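You operate a simulated robot arm through the tools that you are given. There is no shell and no other tool.

Carry out the task below with a simulated robot arm. There is one attempt and no reset: what you move stays moved.

JOB
Home the gantry, send it where the job card says and switch its drives off.
Fine: use the jog desk; drives on first.

The check looks at the end state, three seconds after you hand in, the way a careful person would. Anything else that was tipped, shoved, dropped, spilled or broken makes it a failure.

ROBOT AND FRAMES
A 6-joint arm with a two-finger gripper, fixed in place. Base frame: the origin is on the floor under the middle of its stand, x ahead of it, y to its left, z up. Units: m, degrees, N and s.
It reaches about 1.298 m from its shoulder. Its first joint turns from -149.0 to 149.0 degrees. Payload 1.57 kg.
Tool frame: the origin (TCP) lies between the finger pads and is the grasp point; the fingertips stand 0.021 m ahead of it; z points along the fingers, y is the line along which they close. The gripper opens to 0.07 m; its body begins 0.05 m behind the TCP.
Orientation is told as [roll, pitch, yaw] about the base's x, y, z axes, in that order, counted from this pose: with the fingers straight down and closing along the base's y, the tool's x points along the base's -x, its y along +y and its z along -z.

CONTROLS
- The arm moves only by the tool play_rows. Its argument "moves" is a list of rows, each an object of numbers (a shift or turn left out is 0, a gripper value left out holds the last): "claw": the closure, from 0 (fully open) to 1 (shut); "x", "y", "z": the shift along the tool's x, y, z in units of 100 mm (1.0 is 100 mm); "ax", "ay", "az": the turn, a rotation vector about the tool's x, y, z in units of 90 degrees (1.0 is 90 degrees). In form: [{"claw": .., "x": .., "y": .., "z": .., "ax": .., "ay": .., "az": ..}, ...]. A call has 1 to 20 rows; each row is the pose to reach, as a shift and turn from the pose commanded when the call began, along the tool's axes at that moment. A call with a number of a shift or a turn outside -1 to 1 is refused whole. Rows are played at 5 a second. More than 0.05 m and 8.6 degrees between two rows, or a gripper value outside its range, and nothing of the call is played. Where a pose cannot be reached the arm comes as near as it can. A force on the tool above 40 N (or 10 N above the force at the start of the call, whichever is more), or a blocked arm, ends the call early, and 0.2 s more pass. The fingers move at their own pace (about 0.1037 m/s each) and stop on an object; they squeeze with about 21 N. The grip force told is the motor's: it shows also when the fingers shut on nothing. Time passes only in rows, and 0.2 s behind the last, so rows that repeat a pose let the fingers close. The reply holds the time, the measured pose of the TCP, the force on the tool along the base axes, the opening and the grip force, in the units named above and with some noise, with the torque about the TCP (base axes, N m) and any sound that the robot's microphone picked up, and new pictures: "views" is both (left out), scene, wrist or none.
- Cameras (640 x 400 px; columns grow to the right, rows downward): "scene" is fixed at [0.3996, -0.65, 1.4447]; the picture's right is [0.96, 0.28, 0.00], its down [0.06, -0.22, -0.97] and it looks along [-0.27, 0.93, -0.23] (base axes); focal length 368 px, centre (320, 200). "wrist" rides on the gripper at [0.079, 0.004, -0.081] in the tool frame; the picture's right is [-0.05, 1.00, 0.00], its down [-0.67, -0.04, -0.75] and it looks along [-0.74, -0.04, 0.67] (tool axes); focal length 256 px, centre (320, 200). There is no depth. A picture from a camera that has moved, and an enlarged one, comes with that camera's place and axes in the base frame and with its lens.
- raise_lower(by): slides the trunk up (or, below 0, down) by that many m; the arm rides with it, the base frame stays. It gives what a move gives, with no picture.
- close_up(camera, box): a new picture of the part [left, top, right, bottom] of that camera's present view, enlarged. No time passes.
- finish_job(): hands the job in; it is judged then, once.

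Places have to be worked out from the pictures, the camera data and where the tool is seen. Open the gripper and draw the arm clear of the work before you hand the job in, unless the task says otherwise.

The tools are called after "Call:" as name(argument=value, ...) on one line, values as JSON. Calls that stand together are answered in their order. play_rows: Moves the arm, as the interface text tells. Its arguments: {"type":"object","properties":{"moves":{"type":"array","items":{"type":"object","properties":{"claw":{"type":"number"},"x":{"type":"number"},"y":{"type":"number"},"z":{"type":"number"},"ax":{"type":"number"},"ay":{"type":"number"},"az":{"type":"number"}}}},"views":{"type":"string","enum":["both","scene","wrist","none"]}},"required":["moves"]} The other tools are called the same way: raise_lower (by) moves the trunk up or down; close_up (camera, box) takes an enlarged picture of a part of a camera's view; finish_job () hands the job in.

At the start:

```text
time_s: 0.0
position: [0.0209, 0.6833, 1.1083]
ee_rot: [0.0, 0.0, 0.0]
contact_force: [0.1, 0.5, -0.3]
wrist_torque: [0.03, -0.01, -0.02]
finger_gap: 0.0703
finger_force: 0.0
trunk travel left (down, up): [-0.79, 0.18]
```

scene: 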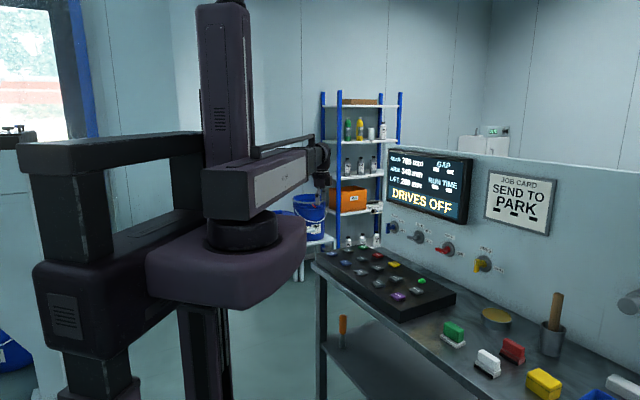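
wrist: 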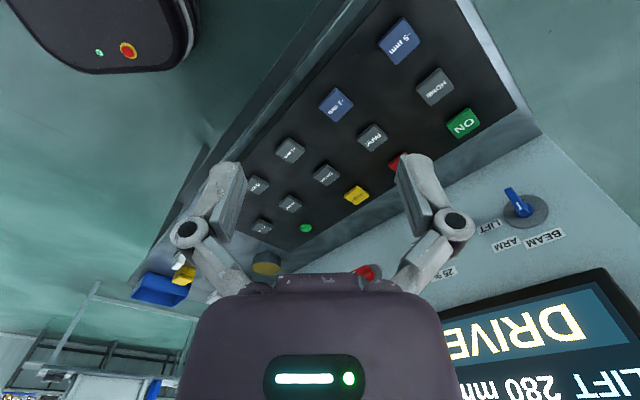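

The scene shows a jog desk with buttons, knobs on the wall, a screen and a job card reading "SEND TO PARK". I'll enlarge the views to read the labels before moving.

Call:
close_up(camera="scene", box=[310, 230, 470, 330])

Call:
close_up(camera="scene", box=[380, 140, 560, 280])

Call:
close_up(camera="wrist", box=[220, 0, 560, 290])

Call:
close_up(camera="wrist", box=[400, 160, 640, 400])

```text
4.00 times, centred on (390, 280) of scene
camera zoom: at [0.3996, -0.65, 1.4447], right [0.96, 0.28, 0.0], down [0.06, -0.22, -0.97], along [-0.27, 0.93, -0.23], focal length 1473 px, centre (40, -120)
```

zoom: 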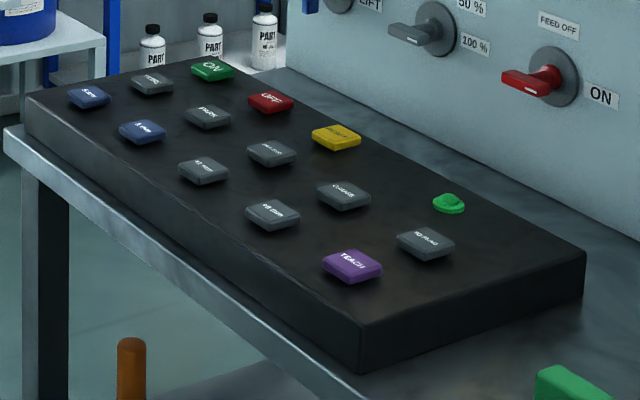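

```text
2.86 times, centred on (470, 210) of scene
camera zoom: at [0.3996, -0.65, 1.4447], right [0.96, 0.28, 0.0], down [0.06, -0.22, -0.97], along [-0.27, 0.93, -0.23], focal length 1052 px, centre (-109, 171)
```

zoom: 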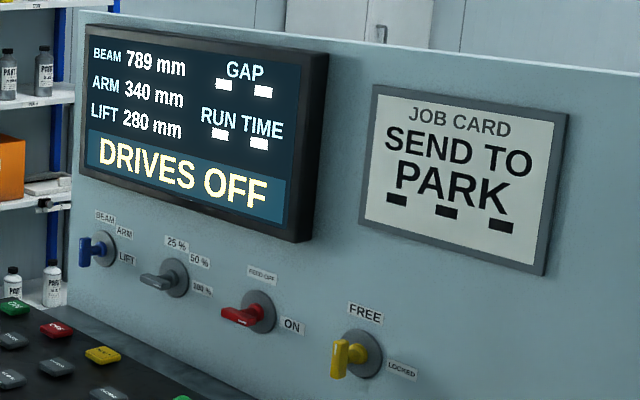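

```text
1.38 times, centred on (390, 145) of wrist
camera zoom: at [-0.0579, 0.6877, 1.1891], right [0.05, 1.0, 0.0], down [0.67, -0.04, 0.75], along [0.74, -0.04, -0.67], focal length 353 px, centre (223, 276)
```

zoom: 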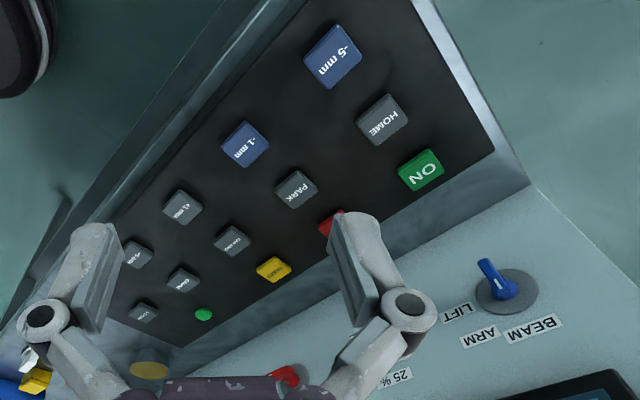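

```text
1.67 times, centred on (520, 280) of wrist
camera zoom: at [-0.0579, 0.6877, 1.1891], right [0.05, 1.0, 0.0], down [0.67, -0.04, 0.75], along [0.74, -0.04, -0.67], focal length 427 px, centre (-13, 67)
```

zoom: 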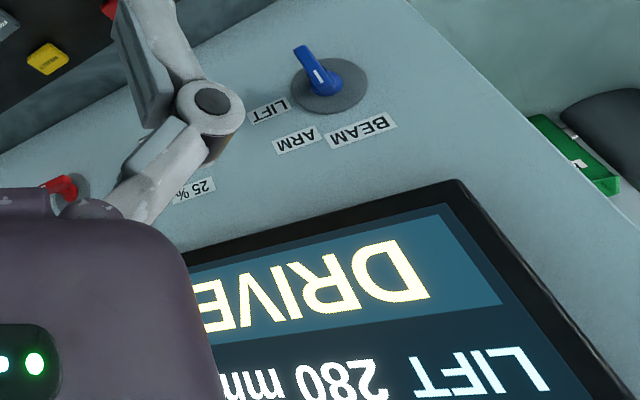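

I'll read the remaining button and knob labels at higher zoom before choosing the sequence.

Call:
close_up(camera="scene", box=[320, 240, 400, 290])

Call:
close_up(camera="scene", box=[365, 255, 445, 305])

Call:
close_up(camera="scene", box=[380, 210, 444, 250])

Call:
close_up(camera="scene", box=[435, 230, 515, 280])

Call:
close_up(camera="scene", box=[384, 145, 480, 225])

Call:
close_up(camera="wrist", box=[240, 120, 400, 240])

```text
8.00 times, centred on (360, 265) of scene
camera zoom: at [0.3996, -0.65, 1.4447], right [0.96, 0.28, 0.0], down [0.06, -0.22, -0.97], along [-0.27, 0.93, -0.23], focal length 2946 px, centre (0, -320)
```

zoom: 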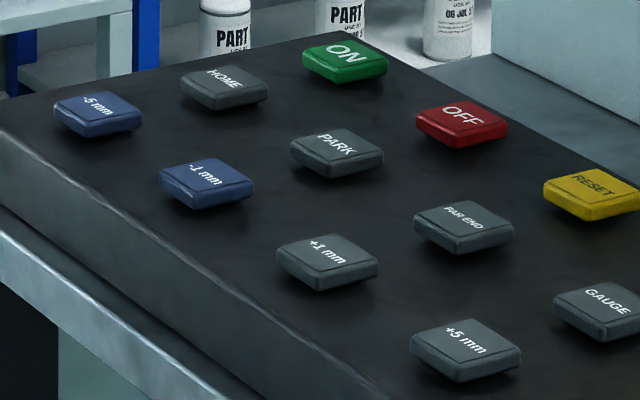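

```text
8.00 times, centred on (405, 280) of scene
camera zoom: at [0.3996, -0.65, 1.4447], right [0.96, 0.28, 0.0], down [0.06, -0.22, -0.97], along [-0.27, 0.93, -0.23], focal length 2946 px, centre (-360, -440)
```

zoom: 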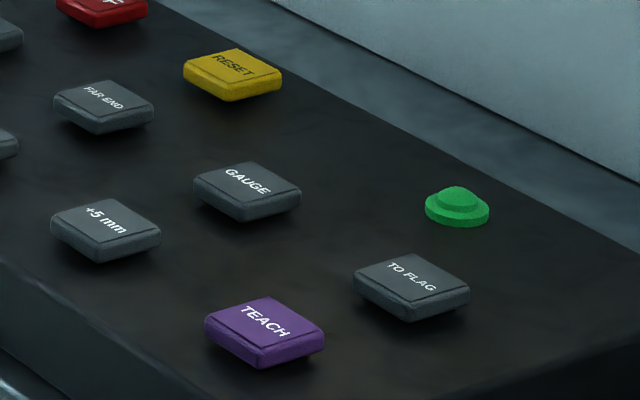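

```text
10.00 times, centred on (412, 230) of scene
camera zoom: at [0.3996, -0.65, 1.4447], right [0.96, 0.28, 0.0], down [0.06, -0.22, -0.97], along [-0.27, 0.93, -0.23], focal length 3682 px, centre (-600, -100)
```

zoom: 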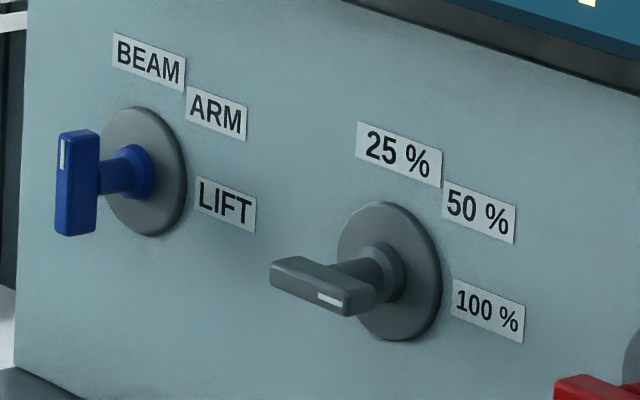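

```text
8.00 times, centred on (475, 255) of scene
camera zoom: at [0.3996, -0.65, 1.4447], right [0.96, 0.28, 0.0], down [0.06, -0.22, -0.97], along [-0.27, 0.93, -0.23], focal length 2946 px, centre (-920, -240)
```

zoom: 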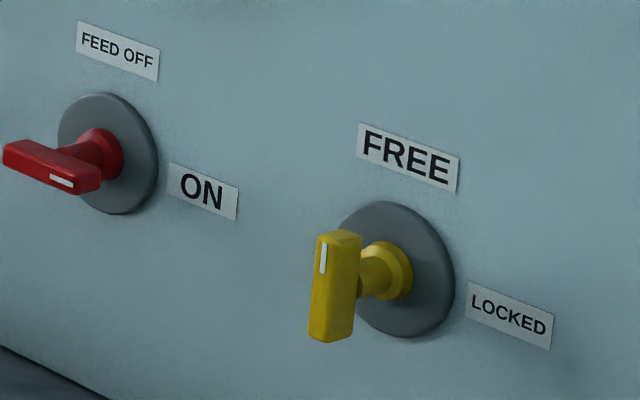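

```text
5.00 times, centred on (432, 185) of scene
camera zoom: at [0.3996, -0.65, 1.4447], right [0.96, 0.28, 0.0], down [0.06, -0.22, -0.97], along [-0.27, 0.93, -0.23], focal length 1841 px, centre (-240, 275)
```

zoom: 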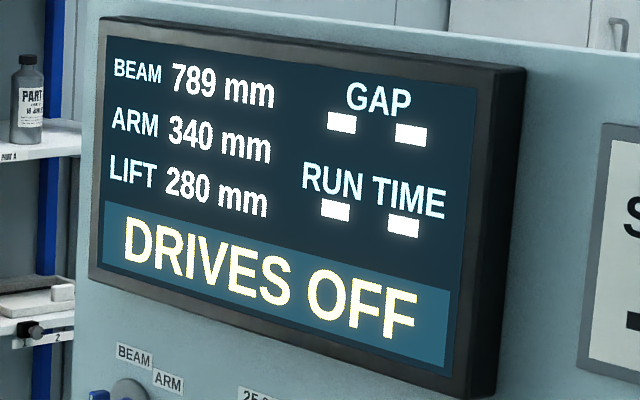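

```text
3.33 times, centred on (320, 180) of wrist
camera zoom: at [-0.0579, 0.6877, 1.1891], right [0.05, 1.0, 0.0], down [0.67, -0.04, 0.75], along [0.74, -0.04, -0.67], focal length 853 px, centre (320, 267)
```

zoom: 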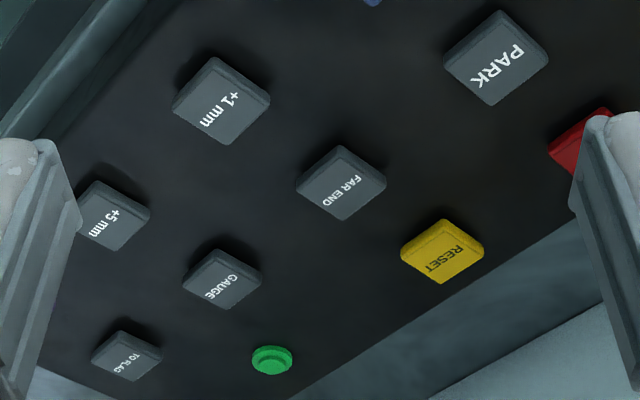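

The knobs already stand at BEAM, 100 %, feed ON and FREE, so the sequence should be ON, HOME, PARK, OFF. By triangulating I put ON near (0.153, 0.886, 0.857), HOME near (0.098, 0.831), OFF near (0.228, 0.82), and the wall about 0.17 m beyond ON. I shut the fingers and move part way, yawing so the camera sits on the side away from the wall.

Call:
play_rows(moves=[{"claw": 1, "x": -0.114, "y": 0.14, "z": 0.071, "az": -0.076}, {"claw": 1, "x": -0.229, "y": 0.28, "z": 0.143, "az": -0.152}, {"claw": 1, "x": -0.343, "y": 0.42, "z": 0.214, "az": -0.228}, {"claw": 1, "x": -0.457, "y": 0.56, "z": 0.286, "az": -0.305}, {"claw": 1, "x": -0.571, "y": 0.7, "z": 0.357, "az": -0.381}, {"claw": 1, "x": -0.686, "y": 0.84, "z": 0.429, "az": -0.457}, {"claw": 1, "x": -0.8, "y": 0.98, "z": 0.5, "az": -0.533}, {"claw": 1, "x": -0.8, "y": 0.98, "z": 0.5, "az": -0.533}], views="both")

```text
time_s: 1.8
position: [0.1024, 0.7785, 1.1096]
ee_rot: [0.0, 0.0, 48.0]
contact_force: [-0.4, -0.3, 0.4]
wrist_torque: [0.0, 0.01, 0.01]
finger_gap: 0.0
finger_force: 20.9
out of reach, approached as far as the arm can: row 1, 2, 3, 4, 5, 6, 7, 8
trunk travel left (down, up): [-0.79, 0.18]
camera wrist: at [0.047, 0.7227, 1.1892], right [-0.71, 0.71, 0.0], down [0.47, 0.47, 0.75], along [0.53, 0.53, -0.67], focal length 256 px, centre (320, 200)
```

scene: 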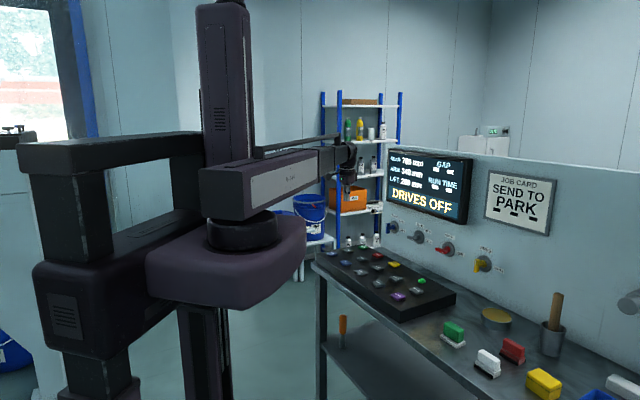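
wrist: 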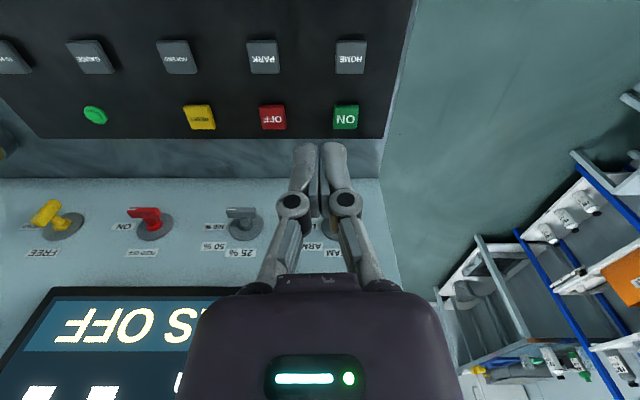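

The rows were "out of reach" in height: z stayed at 1.11, so height seems to come from the trunk. From the new wrist view I put ON at about (0.157, 0.886), OFF (0.233, 0.812), HOME (0.103, 0.830) and PARK (0.177, 0.756). I lower the trunk 0.1 m here, where the fingertips still clear the buttons well.

Call:
raise_lower(by=-0.1)

```text
time_s: 3.1
position: [0.1027, 0.7799, 1.0087]
ee_rot: [0.0, -0.1, 47.9]
contact_force: [0.3, 0.0, 0.4]
wrist_torque: [0.01, 0.02, 0.01]
finger_gap: 0.0001
finger_force: 20.8
trunk travel left (down, up): [-0.69, 0.28]
```

The trunk drop worked cleanly (z 1.009). I now move in the plane toward ON with no height change to see whether that is reachable and where commanded pose stands.

Call:
play_rows(moves=[{"claw": 1, "x": -0.3, "y": 0.1}, {"claw": 1, "x": -0.6, "y": 0.2}, {"claw": 1, "x": -0.9, "y": 0.3}, {"claw": 1, "x": -0.9, "y": 0.3}], views="both")

```text
time_s: 4.1
position: [0.1423, 0.8643, 1.0082]
ee_rot: [0.0, 0.0, 48.0]
contact_force: [-0.8, -0.4, -1.2]
wrist_torque: [-0.03, 0.0, 0.05]
finger_gap: 0.0
finger_force: 21.0
trunk travel left (down, up): [-0.69, 0.28]
camera wrist: at [0.0854, 0.8091, 1.0891], right [-0.71, 0.71, 0.0], down [0.47, 0.47, 0.75], along [0.53, 0.53, -0.67], focal length 256 px, centre (320, 200)
```

scene: 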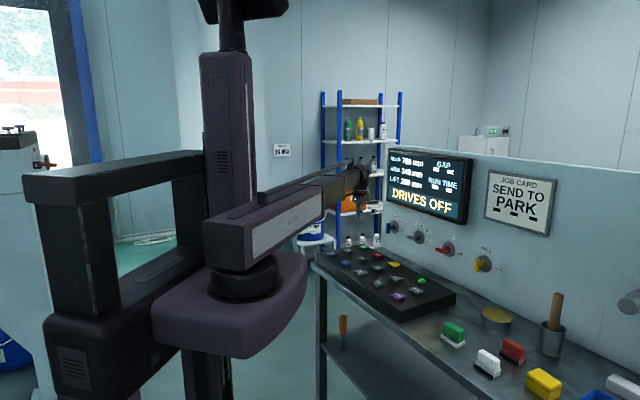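
wrist: 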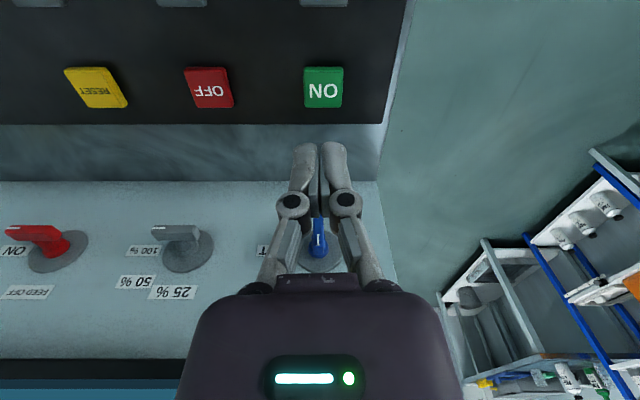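

In-plane moves are accurate and reachable. The refined estimate for ON is (0.158, 0.886), top around z 0.86; the screen front is about 0.136 m beyond it, so there is room. I centre over ON.

Call:
play_rows(moves=[{"claw": 1, "x": -0.133, "y": 0.014}, {"claw": 1, "x": -0.266, "y": 0.028}, {"claw": 1, "x": -0.266, "y": 0.028}], views="wrist")

Call:
raise_lower(by=-0.08)

Call:
close_up(camera="wrist", box=[200, 40, 440, 240])

Call:
close_up(camera="scene", box=[310, 140, 450, 300])

```text
time_s: 4.9
position: [0.1574, 0.8884, 1.0073]
ee_rot: [0.1, 0.0, 47.8]
contact_force: [-0.9, -0.5, 0.6]
wrist_torque: [0.02, -0.04, 0.01]
finger_gap: 0.0
finger_force: 21.1
trunk travel left (down, up): [-0.69, 0.28]
camera wrist: at [0.1019, 0.8318, 1.0891], right [-0.71, 0.71, 0.0], down [0.47, 0.47, 0.75], along [0.53, 0.53, -0.67], focal length 256 px, centre (320, 200)
```

wrist: 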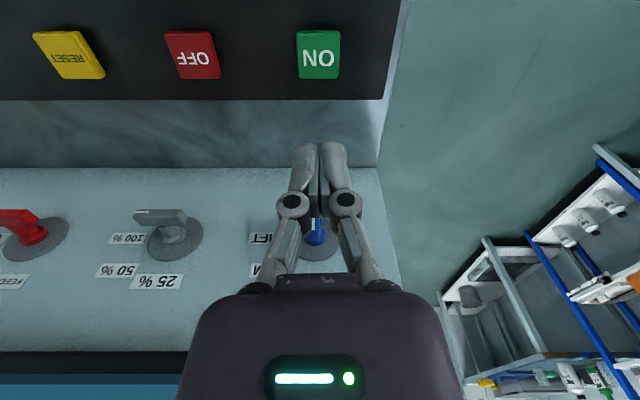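

```text
time_s: 6.1
position: [0.1569, 0.8879, 0.9291]
ee_rot: [0.0, 0.0, 47.9]
contact_force: [-0.2, -1.1, -0.2]
wrist_torque: [0.03, 0.01, -0.01]
finger_gap: 0.0
finger_force: 21.3
trunk travel left (down, up): [-0.61, 0.36]
```

```text
2.00 times, centred on (320, 140) of wrist
camera zoom: at [0.1018, 0.8316, 1.0092], right [-0.71, 0.71, 0.0], down [0.47, 0.47, 0.75], along [0.53, 0.53, -0.67], focal length 512 px, centre (320, 320)
```

zoom: 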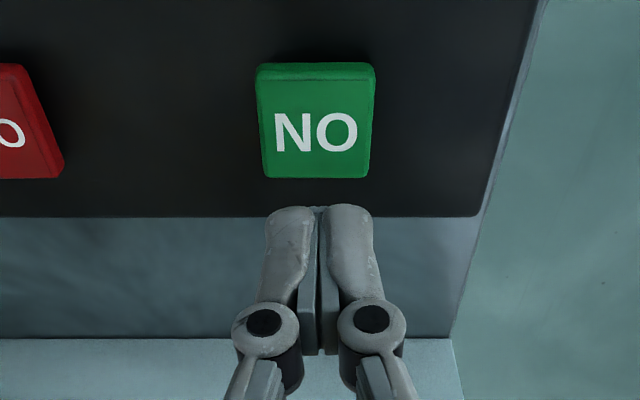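

```text
2.50 times, centred on (380, 220) of scene
camera zoom: at [0.3996, -0.65, 1.4447], right [0.96, 0.28, 0.0], down [0.06, -0.22, -0.97], along [-0.27, 0.93, -0.23], focal length 921 px, centre (170, 150)
```

zoom: 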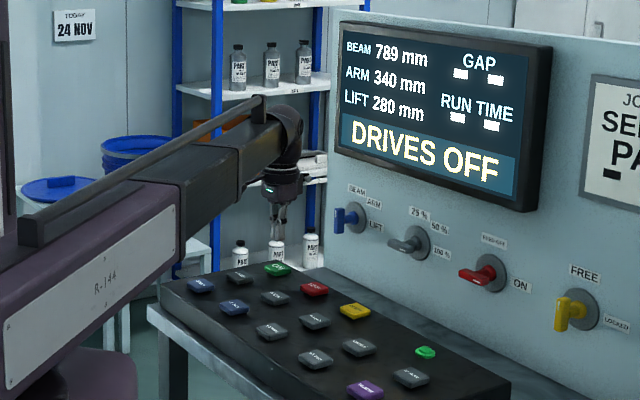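

The fingertips (z ≈ 0.908) are centred over ON within a few mm; its top is at about z 0.85–0.86. I lower the trunk in small steps, watching force and sound.

Call:
raise_lower(by=-0.035)

Call:
close_up(camera="wrist", box=[200, 40, 440, 240])

```text
time_s: 6.9
position: [0.1567, 0.8871, 0.8939]
ee_rot: [0.0, -0.1, 47.8]
contact_force: [0.7, -0.5, 0.2]
wrist_torque: [0.03, 0.01, 0.01]
finger_gap: 0.0003
finger_force: 20.9
trunk travel left (down, up): [-0.575, 0.395]
```

```text
2.00 times, centred on (320, 140) of wrist
camera zoom: at [0.1018, 0.8316, 0.9742], right [-0.71, 0.71, 0.0], down [0.47, 0.47, 0.75], along [0.53, 0.53, -0.67], focal length 512 px, centre (320, 320)
```

zoom: 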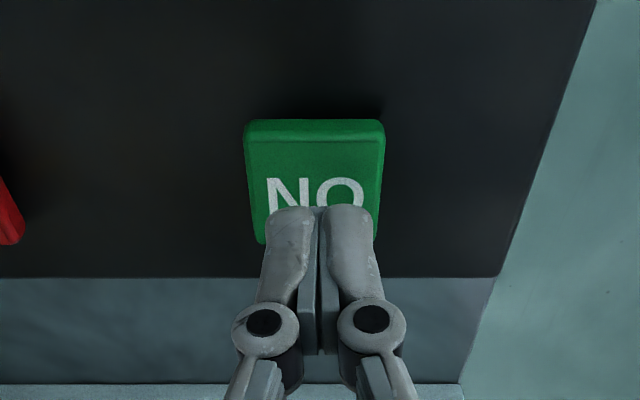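

The tip is now about 1.5 cm above the ON cap and well centred. Lowering another 12 mm.

Call:
raise_lower(by=-0.012)

Call:
close_up(camera="wrist", box=[200, 40, 440, 240])

```text
time_s: 7.5
position: [0.1576, 0.8874, 0.8815]
ee_rot: [0.0, -0.1, 47.8]
contact_force: [0.4, -0.2, -0.3]
wrist_torque: [0.02, 0.02, -0.01]
finger_gap: 0.0
finger_force: 20.5
trunk travel left (down, up): [-0.563, 0.407]
```

```text
2.00 times, centred on (320, 140) of wrist
camera zoom: at [0.1018, 0.8316, 0.9622], right [-0.71, 0.71, 0.0], down [0.47, 0.47, 0.75], along [0.53, 0.53, -0.67], focal length 512 px, centre (320, 320)
```

zoom: 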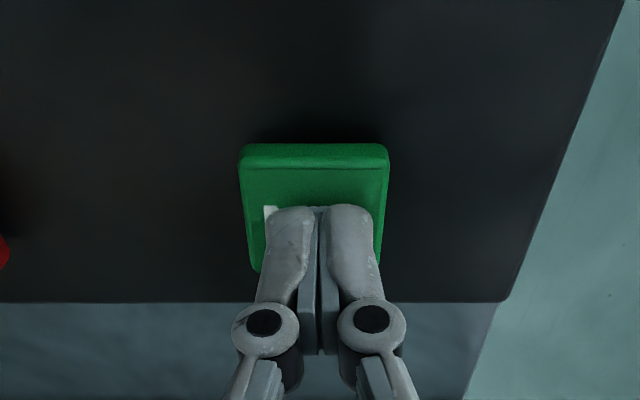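

No contact yet (tip ≈ 0.8605). Now 4 mm steps, checking the force and the screen after each.

Call:
raise_lower(by=-0.004)

Call:
close_up(camera="scene", box=[310, 140, 490, 280])

```text
time_s: 8.0
position: [0.1582, 0.8877, 0.8776]
ee_rot: [0.0, 0.0, 47.8]
contact_force: [0.1, -0.2, 1.1]
wrist_torque: [0.01, -0.02, -0.01]
finger_gap: 0.0061
finger_force: 28.9
trunk travel left (down, up): [-0.559, 0.411]
```

```text
2.86 times, centred on (400, 210) of scene
camera zoom: at [0.3996, -0.65, 1.4447], right [0.96, 0.28, 0.0], down [0.06, -0.22, -0.97], along [-0.27, 0.93, -0.23], focal length 1052 px, centre (91, 171)
```

zoom: 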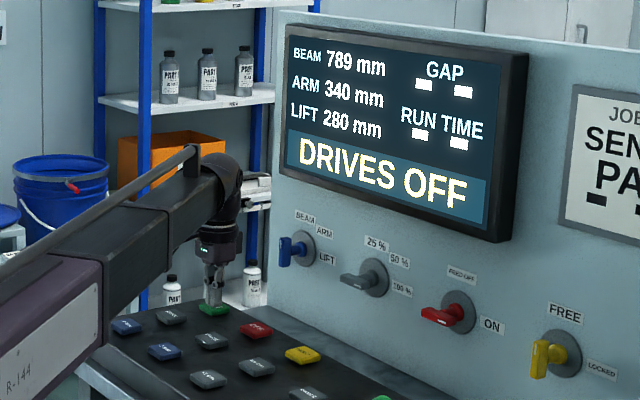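

Contact has just started (finger reading shifted, force ≈1 N); screen still DRIVES OFF. I press 2 mm further.

Call:
raise_lower(by=-0.002)

Call:
close_up(camera="scene", box=[310, 140, 490, 280])

Call:
close_up(camera="wrist", box=[200, 40, 440, 240])

```text
time_s: 8.5
position: [0.1573, 0.8875, 0.8759]
ee_rot: [0.0, 0.0, 47.9]
contact_force: [-0.7, 0.8, 1.8]
wrist_torque: [0.0, 0.0, 0.0]
finger_gap: 0.0061
finger_force: 29.0
trunk travel left (down, up): [-0.557, 0.413]
```

```text
2.86 times, centred on (400, 210) of scene
camera zoom: at [0.3996, -0.65, 1.4447], right [0.96, 0.28, 0.0], down [0.06, -0.22, -0.97], along [-0.27, 0.93, -0.23], focal length 1052 px, centre (91, 171)
```

zoom: 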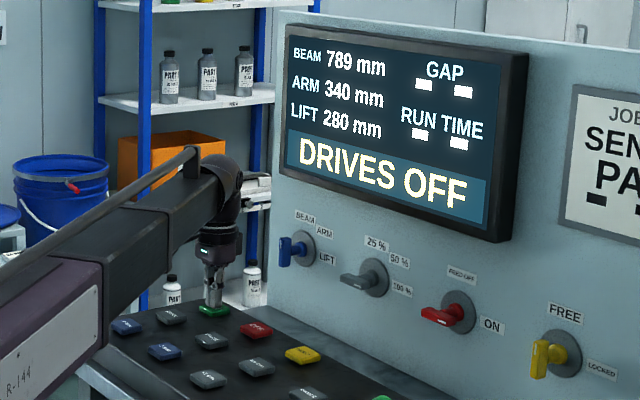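

```text
2.00 times, centred on (320, 140) of wrist
camera zoom: at [0.1018, 0.8317, 0.9562], right [-0.71, 0.71, 0.0], down [0.47, 0.47, 0.75], along [0.53, 0.53, -0.67], focal length 512 px, centre (320, 320)
```

zoom: 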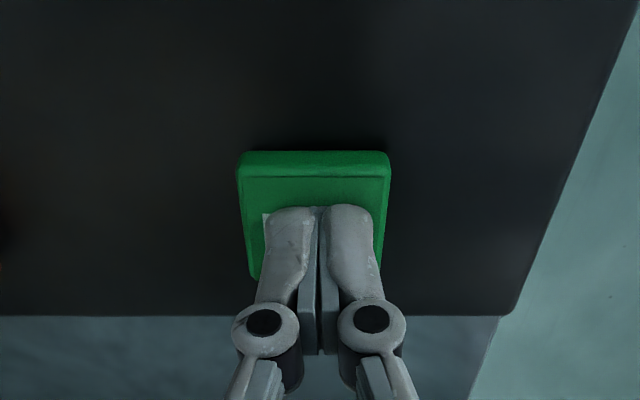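

The button is resisting lightly (≈1.8 N) and hasn't tripped yet. Pressing 2 mm more.

Call:
raise_lower(by=-0.002)

Call:
close_up(camera="scene", box=[310, 140, 490, 280])

```text
time_s: 9.1
position: [0.1575, 0.8877, 0.8742]
ee_rot: [-0.1, 0.0, 47.9]
contact_force: [0.1, -0.1, 2.5]
wrist_torque: [0.01, -0.04, 0.02]
finger_gap: 0.0061
finger_force: 28.9
trunk travel left (down, up): [-0.555, 0.415]
heard: click
```

```text
2.86 times, centred on (400, 210) of scene
camera zoom: at [0.3996, -0.65, 1.4447], right [0.96, 0.28, 0.0], down [0.06, -0.22, -0.97], along [-0.27, 0.93, -0.23], focal length 1052 px, centre (91, 171)
```

zoom: 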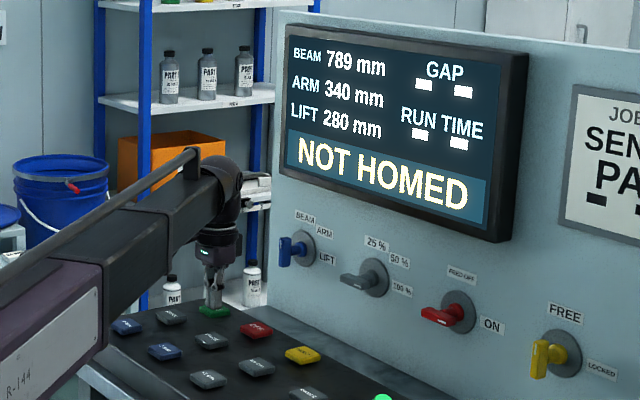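

A click and the screen reads NOT HOMED: drives are on. I raise 3 cm and move to above HOME, about 79 mm back from ON.

Call:
raise_lower(by=0.03)

Call:
play_rows(moves=[{"claw": 1, "x": 0.26, "y": 0.013}, {"claw": 1, "x": 0.52, "y": 0.026}, {"claw": 1, "x": 0.77, "y": 0.04}, {"claw": 1, "x": 0.77, "y": 0.04}], views="both")

```text
time_s: 9.8
position: [0.1575, 0.888, 0.9029]
ee_rot: [0.0, 0.0, 47.9]
contact_force: [0.0, 0.1, -0.1]
wrist_torque: [-0.01, 0.01, 0.02]
finger_gap: 0.0001
finger_force: 28.1
trunk travel left (down, up): [-0.585, 0.385]
```

```text
time_s: 10.8
position: [0.1036, 0.8354, 0.9034]
ee_rot: [0.0, 0.0, 47.8]
contact_force: [-0.1, -0.1, -0.3]
wrist_torque: [0.01, -0.02, 0.02]
finger_gap: 0.0
finger_force: 28.8
trunk travel left (down, up): [-0.585, 0.385]
camera wrist: at [0.0482, 0.7785, 0.9841], right [-0.71, 0.71, 0.0], down [0.47, 0.47, 0.75], along [0.53, 0.53, -0.67], focal length 256 px, centre (320, 200)
```

scene: 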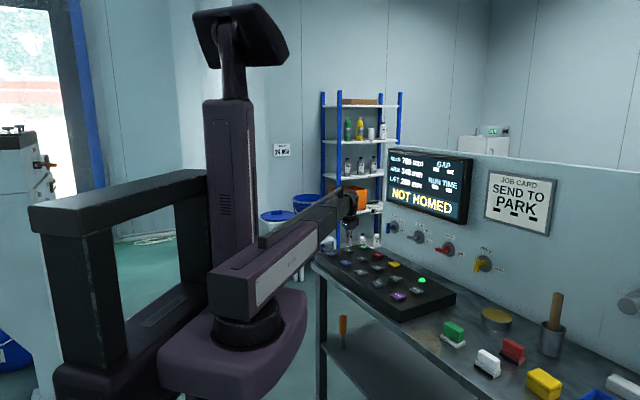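
wrist: 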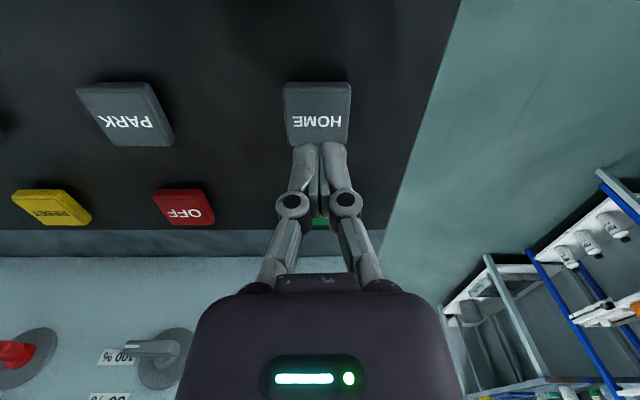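

HOME is nearly under the tip; my estimate (0.101, 0.830) is about 6 mm back from the TCP, so I shift 6 mm and then lower to just above contact.

Call:
play_rows(moves=[{"claw": 1, "x": 0.06, "y": -0.01}, {"claw": 1, "x": 0.06, "y": -0.01}], views="none")

Call:
raise_lower(by=-0.022)

Call:
close_up(camera="wrist", box=[200, 40, 440, 240])

Call:
close_up(camera="scene", box=[310, 140, 490, 280])

```text
time_s: 11.4
position: [0.1004, 0.829, 0.9029]
ee_rot: [0.1, 0.0, 47.9]
contact_force: [0.2, -0.2, 0.9]
wrist_torque: [-0.01, -0.02, 0.01]
finger_gap: 0.0
finger_force: 29.0
trunk travel left (down, up): [-0.585, 0.385]
```

```text
time_s: 12.1
position: [0.1016, 0.8294, 0.8808]
ee_rot: [0.0, -0.1, 48.0]
contact_force: [-0.1, 0.2, 0.0]
wrist_torque: [0.0, 0.0, -0.01]
finger_gap: 0.0
finger_force: 28.7
trunk travel left (down, up): [-0.563, 0.407]
```

```text
2.00 times, centred on (320, 140) of wrist
camera zoom: at [0.0453, 0.7736, 0.9621], right [-0.71, 0.71, 0.0], down [0.47, 0.47, 0.75], along [0.53, 0.53, -0.67], focal length 512 px, centre (320, 320)
```

zoom: 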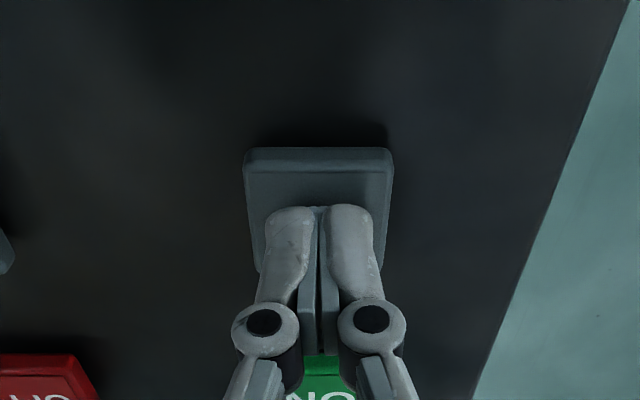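

```text
2.86 times, centred on (400, 210) of scene
camera zoom: at [0.3996, -0.65, 1.4447], right [0.96, 0.28, 0.0], down [0.06, -0.22, -0.97], along [-0.27, 0.93, -0.23], focal length 1052 px, centre (91, 171)
```

zoom: 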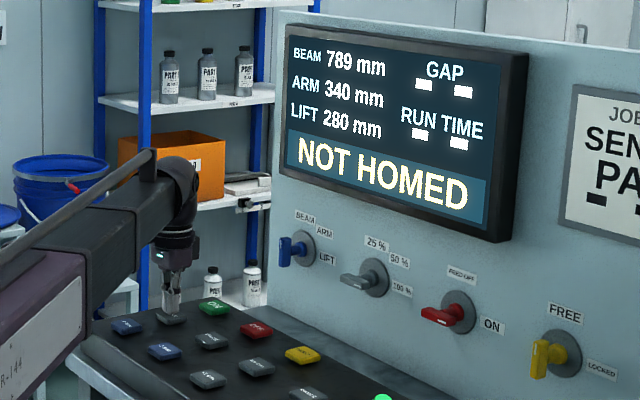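

The tip sits centred just above HOME. Pressing by the same 8 mm that tripped ON.

Call:
raise_lower(by=-0.008)

Call:
close_up(camera="scene", box=[310, 140, 490, 280])

```text
time_s: 12.7
position: [0.1014, 0.8304, 0.8731]
ee_rot: [0.0, 0.0, 48.0]
contact_force: [0.1, 0.5, 3.2]
wrist_torque: [-0.02, 0.02, 0.01]
finger_gap: 0.0062
finger_force: 28.1
trunk travel left (down, up): [-0.555, 0.415]
heard: click
```

```text
2.86 times, centred on (400, 210) of scene
camera zoom: at [0.3996, -0.65, 1.4447], right [0.96, 0.28, 0.0], down [0.06, -0.22, -0.97], along [-0.27, 0.93, -0.23], focal length 1052 px, centre (91, 171)
```

zoom: 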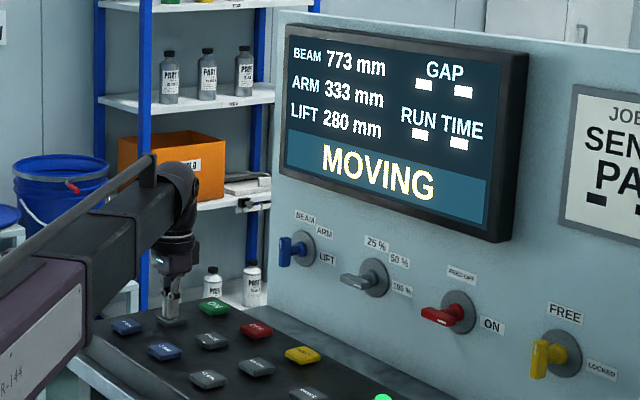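

HOME clicked and the screen shows MOVING with the axes running down. I lift 3 cm and travel to above PARK while it homes.

Call:
raise_lower(by=0.03)

Call:
play_rows(moves=[{"claw": 1, "x": 0.015, "y": -0.25}, {"claw": 1, "x": 0.03, "y": -0.5}, {"claw": 1, "x": 0.045, "y": -0.75}, {"claw": 1, "x": 0.06, "y": -1.0}, {"claw": 1, "x": 0.06, "y": -1.0}, {"claw": 1, "x": 0.06, "y": -1.0}, {"claw": 1, "x": 0.06, "y": -1.0}, {"claw": 1, "x": 0.06, "y": -1.0}], views="both")

Call:
close_up(camera="scene", box=[310, 140, 490, 280])

```text
time_s: 13.4
position: [0.1007, 0.8291, 0.9028]
ee_rot: [0.0, 0.0, 47.9]
contact_force: [-0.5, -0.3, -0.1]
wrist_torque: [0.02, -0.01, 0.02]
finger_gap: 0.0
finger_force: 28.6
trunk travel left (down, up): [-0.585, 0.385]
```

```text
time_s: 15.2
position: [0.171, 0.7589, 0.9031]
ee_rot: [-0.1, 0.0, 47.9]
contact_force: [0.5, -0.2, 0.5]
wrist_torque: [0.0, 0.01, -0.01]
finger_gap: 0.0002
finger_force: 28.2
trunk travel left (down, up): [-0.585, 0.385]
camera wrist: at [0.1156, 0.7034, 0.9841], right [-0.71, 0.71, 0.0], down [0.47, 0.47, 0.75], along [0.53, 0.53, -0.67], focal length 256 px, centre (320, 200)
```

scene: 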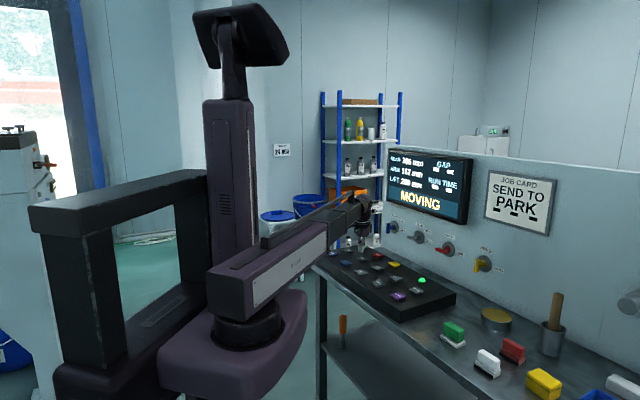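
wrist: 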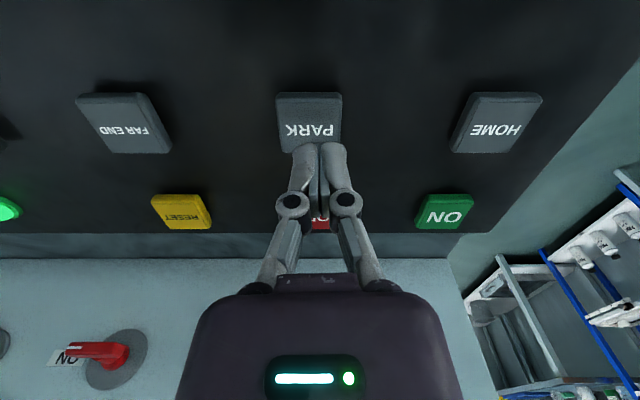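

```text
2.86 times, centred on (400, 210) of scene
camera zoom: at [0.3996, -0.65, 1.4447], right [0.96, 0.28, 0.0], down [0.06, -0.22, -0.97], along [-0.27, 0.93, -0.23], focal length 1052 px, centre (91, 171)
```

zoom: 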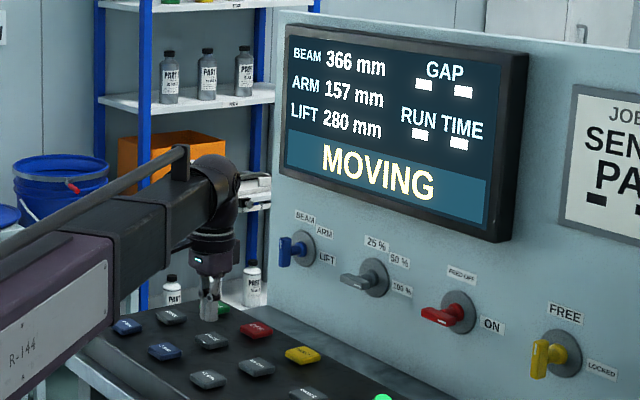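

Homing is under way (BEAM 366, ARM 157). PARK lies about 6 mm to the side of the tip, so I correct that while waiting for the homing to end.

Call:
play_rows(moves=[{"claw": 1, "x": 0.007, "y": -0.06}, {"claw": 1, "x": 0.007, "y": -0.06}, {"claw": 1, "x": 0.007, "y": -0.06}, {"claw": 1, "x": 0.007, "y": -0.06}, {"claw": 1, "x": 0.007, "y": -0.06}, {"claw": 1, "x": 0.007, "y": -0.06}, {"claw": 1, "x": 0.007, "y": -0.06}, {"claw": 1, "x": 0.007, "y": -0.06}, {"claw": 1, "x": 0.007, "y": -0.06}, {"claw": 1, "x": 0.007, "y": -0.06}, {"claw": 1, "x": 0.007, "y": -0.06}, {"claw": 1, "x": 0.007, "y": -0.06}, {"claw": 1, "x": 0.007, "y": -0.06}, {"claw": 1, "x": 0.007, "y": -0.06}, {"claw": 1, "x": 0.007, "y": -0.06}], views="wrist")

Call:
close_up(camera="scene", box=[310, 140, 490, 280])

```text
time_s: 18.4
position: [0.1752, 0.7549, 0.9037]
ee_rot: [0.0, 0.1, 47.9]
contact_force: [0.0, 0.7, 0.3]
wrist_torque: [0.01, 0.0, 0.0]
finger_gap: 0.0
finger_force: 27.9
trunk travel left (down, up): [-0.585, 0.385]
camera wrist: at [0.1198, 0.6981, 0.9841], right [-0.71, 0.71, 0.0], down [0.47, 0.47, 0.75], along [0.53, 0.53, -0.67], focal length 256 px, centre (320, 200)
```

wrist: 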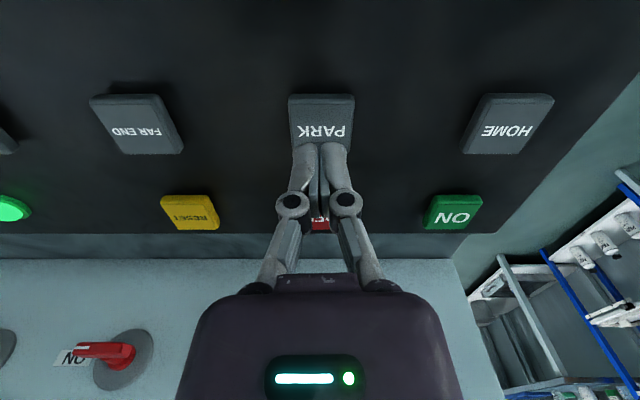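

```text
2.86 times, centred on (400, 210) of scene
camera zoom: at [0.3996, -0.65, 1.4447], right [0.96, 0.28, 0.0], down [0.06, -0.22, -0.97], along [-0.27, 0.93, -0.23], focal length 1052 px, centre (91, 171)
```

zoom: 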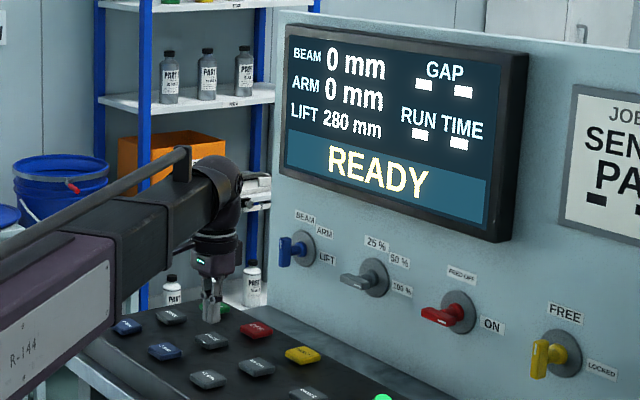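

Homed: BEAM 0, ARM 0, READY. PARK is now centred under the tip; lowering to just above it and then pressing.

Call:
raise_lower(by=-0.022)

Call:
close_up(camera="wrist", box=[200, 40, 440, 240])

```text
time_s: 19.1
position: [0.1766, 0.7552, 0.8813]
ee_rot: [0.0, 0.0, 47.9]
contact_force: [-0.3, -0.7, -0.3]
wrist_torque: [-0.01, 0.0, 0.01]
finger_gap: 0.0003
finger_force: 28.4
trunk travel left (down, up): [-0.563, 0.407]
```

```text
2.00 times, centred on (320, 140) of wrist
camera zoom: at [0.1198, 0.6979, 0.9622], right [-0.71, 0.71, 0.0], down [0.47, 0.47, 0.75], along [0.53, 0.53, -0.67], focal length 512 px, centre (320, 320)
```

zoom: 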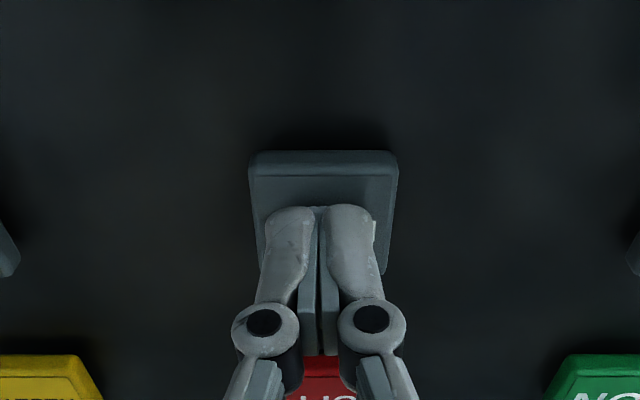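

Centred above PARK with no contact yet. Pressing 8 mm.

Call:
raise_lower(by=-0.008)

Call:
close_up(camera="scene", box=[310, 140, 490, 280])

```text
time_s: 19.7
position: [0.1757, 0.7544, 0.8733]
ee_rot: [-0.1, 0.0, 47.9]
contact_force: [0.2, 0.1, 2.7]
wrist_torque: [-0.01, 0.01, 0.01]
finger_gap: 0.0062
finger_force: 28.5
trunk travel left (down, up): [-0.555, 0.415]
heard: click
```

```text
2.86 times, centred on (400, 210) of scene
camera zoom: at [0.3996, -0.65, 1.4447], right [0.96, 0.28, 0.0], down [0.06, -0.22, -0.97], along [-0.27, 0.93, -0.23], focal length 1052 px, centre (91, 171)
```

zoom: 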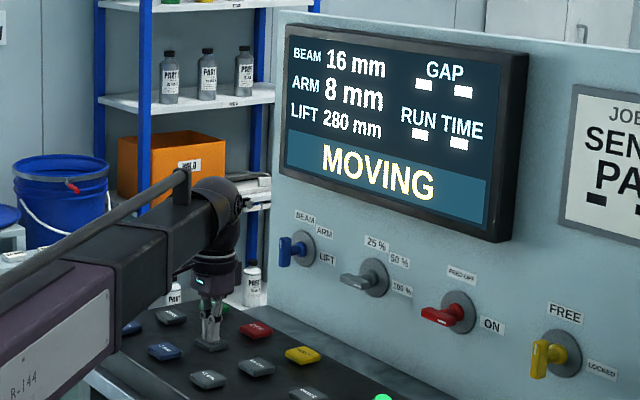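

PARK clicked and the gantry is MOVING. I lift 3 cm and travel to above OFF (≈ 80 mm toward the wall), but will not press it until the move has finished.

Call:
raise_lower(by=0.03)

Call:
play_rows(moves=[{"claw": 1, "x": -0.2, "y": -0.01}, {"claw": 1, "x": -0.4, "y": -0.02}, {"claw": 1, "x": -0.6, "y": -0.03}, {"claw": 1, "x": -0.79, "y": -0.04}, {"claw": 1, "x": -0.79, "y": -0.04}, {"claw": 1, "x": -0.79, "y": -0.04}, {"claw": 1, "x": -0.79, "y": -0.04}, {"claw": 1, "x": -0.79, "y": -0.04}, {"claw": 1, "x": -0.79, "y": -0.04}, {"claw": 1, "x": -0.79, "y": -0.04}], views="both")

Call:
close_up(camera="scene", box=[310, 140, 490, 280])

```text
time_s: 20.4
position: [0.1756, 0.7535, 0.9028]
ee_rot: [0.1, -0.1, 47.9]
contact_force: [-0.7, 0.1, -0.3]
wrist_torque: [0.02, -0.05, 0.03]
finger_gap: 0.0001
finger_force: 28.3
trunk travel left (down, up): [-0.585, 0.385]
```

```text
time_s: 22.6
position: [0.2322, 0.81, 0.9037]
ee_rot: [0.0, 0.0, 47.9]
contact_force: [-0.1, 0.4, 0.1]
wrist_torque: [-0.01, 0.06, -0.01]
finger_gap: 0.0
finger_force: 28.5
trunk travel left (down, up): [-0.585, 0.385]
camera wrist: at [0.1773, 0.754, 0.9841], right [-0.71, 0.71, 0.0], down [0.47, 0.47, 0.75], along [0.53, 0.53, -0.67], focal length 256 px, centre (320, 200)
```

scene: 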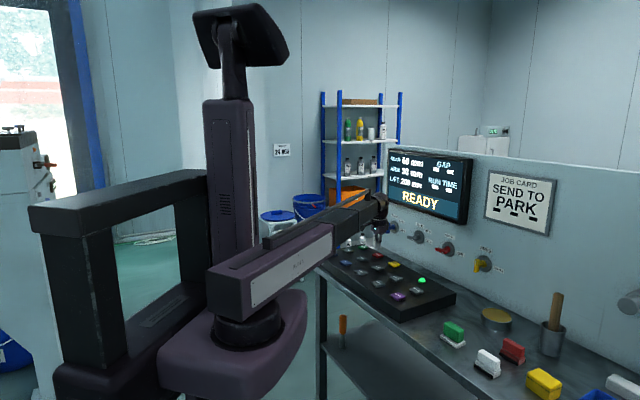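
wrist: 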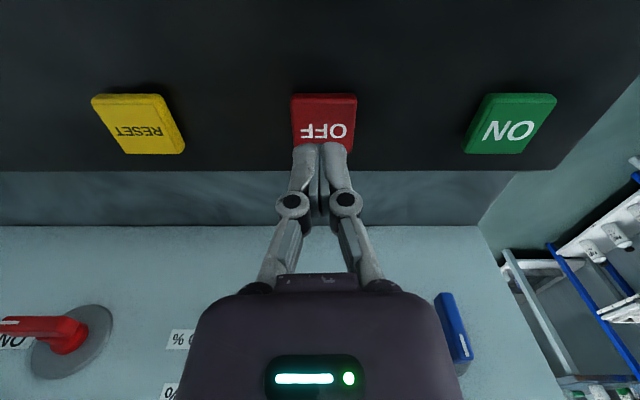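

```text
2.86 times, centred on (400, 210) of scene
camera zoom: at [0.3996, -0.65, 1.4447], right [0.96, 0.28, 0.0], down [0.06, -0.22, -0.97], along [-0.27, 0.93, -0.23], focal length 1052 px, centre (91, 171)
```

zoom: 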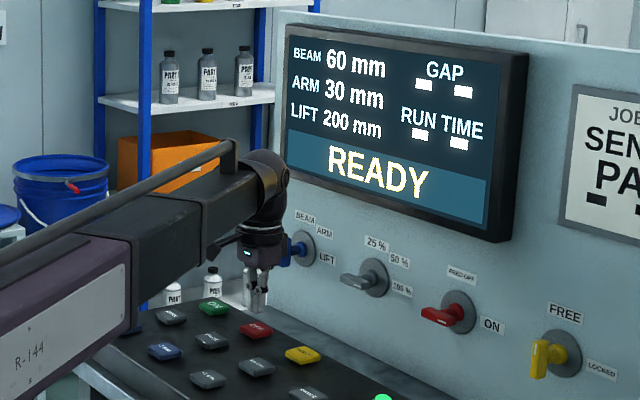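

The gantry is READY at 60/30/200, the PARK position. OFF is centred under the tip within 2 mm; I double-check the job card and lower to just above OFF.

Call:
close_up(camera="scene", box=[475, 160, 565, 240])

Call:
raise_lower(by=-0.022)

Call:
close_up(camera="wrist", box=[200, 40, 440, 240])

Call:
close_up(camera="scene", box=[310, 140, 490, 280])

```text
5.00 times, centred on (520, 200) of scene
camera zoom: at [0.3996, -0.65, 1.4447], right [0.96, 0.28, 0.0], down [0.06, -0.22, -0.97], along [-0.27, 0.93, -0.23], focal length 1841 px, centre (-680, 200)
```

zoom: 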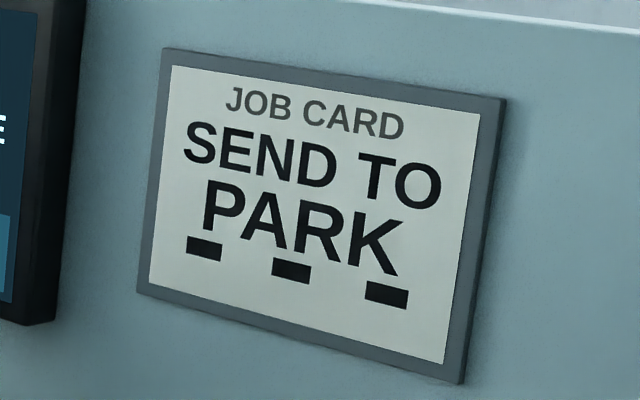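

```text
time_s: 23.3
position: [0.2324, 0.8098, 0.8814]
ee_rot: [0.0, 0.0, 48.0]
contact_force: [0.1, -0.4, -0.5]
wrist_torque: [0.01, 0.01, 0.0]
finger_gap: 0.0
finger_force: 28.6
trunk travel left (down, up): [-0.563, 0.407]
```

```text
2.00 times, centred on (320, 140) of wrist
camera zoom: at [0.1773, 0.7539, 0.9622], right [-0.71, 0.71, 0.0], down [0.47, 0.47, 0.75], along [0.53, 0.53, -0.67], focal length 512 px, centre (320, 320)
```

zoom: 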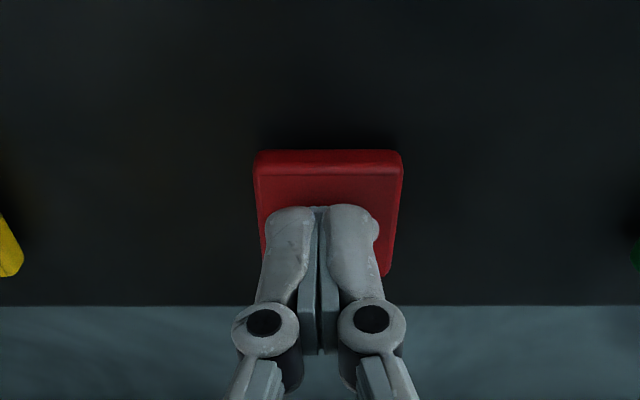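

```text
2.86 times, centred on (400, 210) of scene
camera zoom: at [0.3996, -0.65, 1.4447], right [0.96, 0.28, 0.0], down [0.06, -0.22, -0.97], along [-0.27, 0.93, -0.23], focal length 1052 px, centre (91, 171)
```

zoom: 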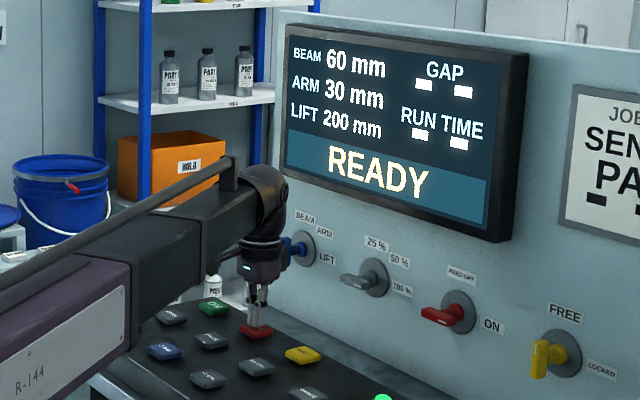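

The card only says SEND TO PARK and the display holds at 60/30/200 READY. The tip is centred above OFF, so I press 8 mm.

Call:
raise_lower(by=-0.008)

Call:
close_up(camera="scene", box=[310, 140, 490, 280])

```text
time_s: 23.9
position: [0.2328, 0.81, 0.8746]
ee_rot: [0.0, 0.2, 47.9]
contact_force: [-0.2, -0.5, 2.5]
wrist_torque: [-0.01, 0.01, -0.01]
finger_gap: 0.0058
finger_force: 28.8
trunk travel left (down, up): [-0.555, 0.415]
heard: click
```

```text
2.86 times, centred on (400, 210) of scene
camera zoom: at [0.3996, -0.65, 1.4447], right [0.96, 0.28, 0.0], down [0.06, -0.22, -0.97], along [-0.27, 0.93, -0.23], focal length 1052 px, centre (91, 171)
```

zoom: 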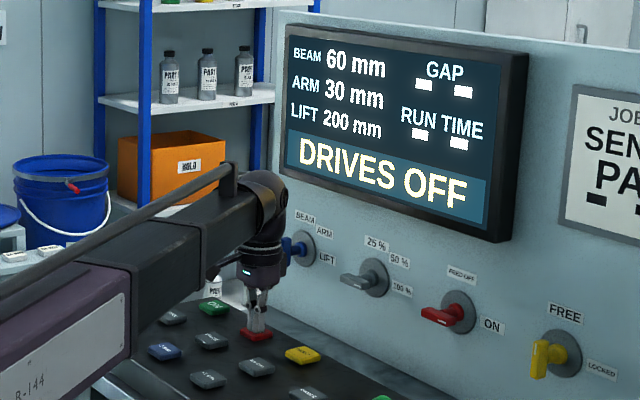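

DRIVES OFF is shown with the gantry at 60/30/200. I lift straight off, then draw back from the wall.

Call:
raise_lower(by=0.04)

Call:
play_rows(moves=[{"claw": 1, "x": 0.3}, {"claw": 1, "x": 0.6}, {"claw": 1, "x": 0.95}, {"claw": 1, "x": 0.95}], views="none")

Call:
raise_lower(by=0.19)

```text
time_s: 24.7
position: [0.2329, 0.811, 0.9135]
ee_rot: [0.0, 0.0, 47.8]
contact_force: [0.1, 0.7, -0.1]
wrist_torque: [0.01, 0.0, 0.0]
finger_gap: 0.0003
finger_force: 28.3
trunk travel left (down, up): [-0.595, 0.375]
```

```text
time_s: 25.7
position: [0.1691, 0.7386, 0.9136]
ee_rot: [0.0, 0.0, 47.9]
contact_force: [-0.2, -0.6, -0.4]
wrist_torque: [0.03, -0.03, -0.03]
finger_gap: 0.0001
finger_force: 28.8
trunk travel left (down, up): [-0.595, 0.375]
```

```text
time_s: 27.8
position: [0.1694, 0.7385, 1.104]
ee_rot: [0.0, 0.0, 47.9]
contact_force: [0.6, 0.3, -0.4]
wrist_torque: [0.04, -0.01, 0.0]
finger_gap: 0.0001
finger_force: 28.6
trunk travel left (down, up): [-0.785, 0.185]
```

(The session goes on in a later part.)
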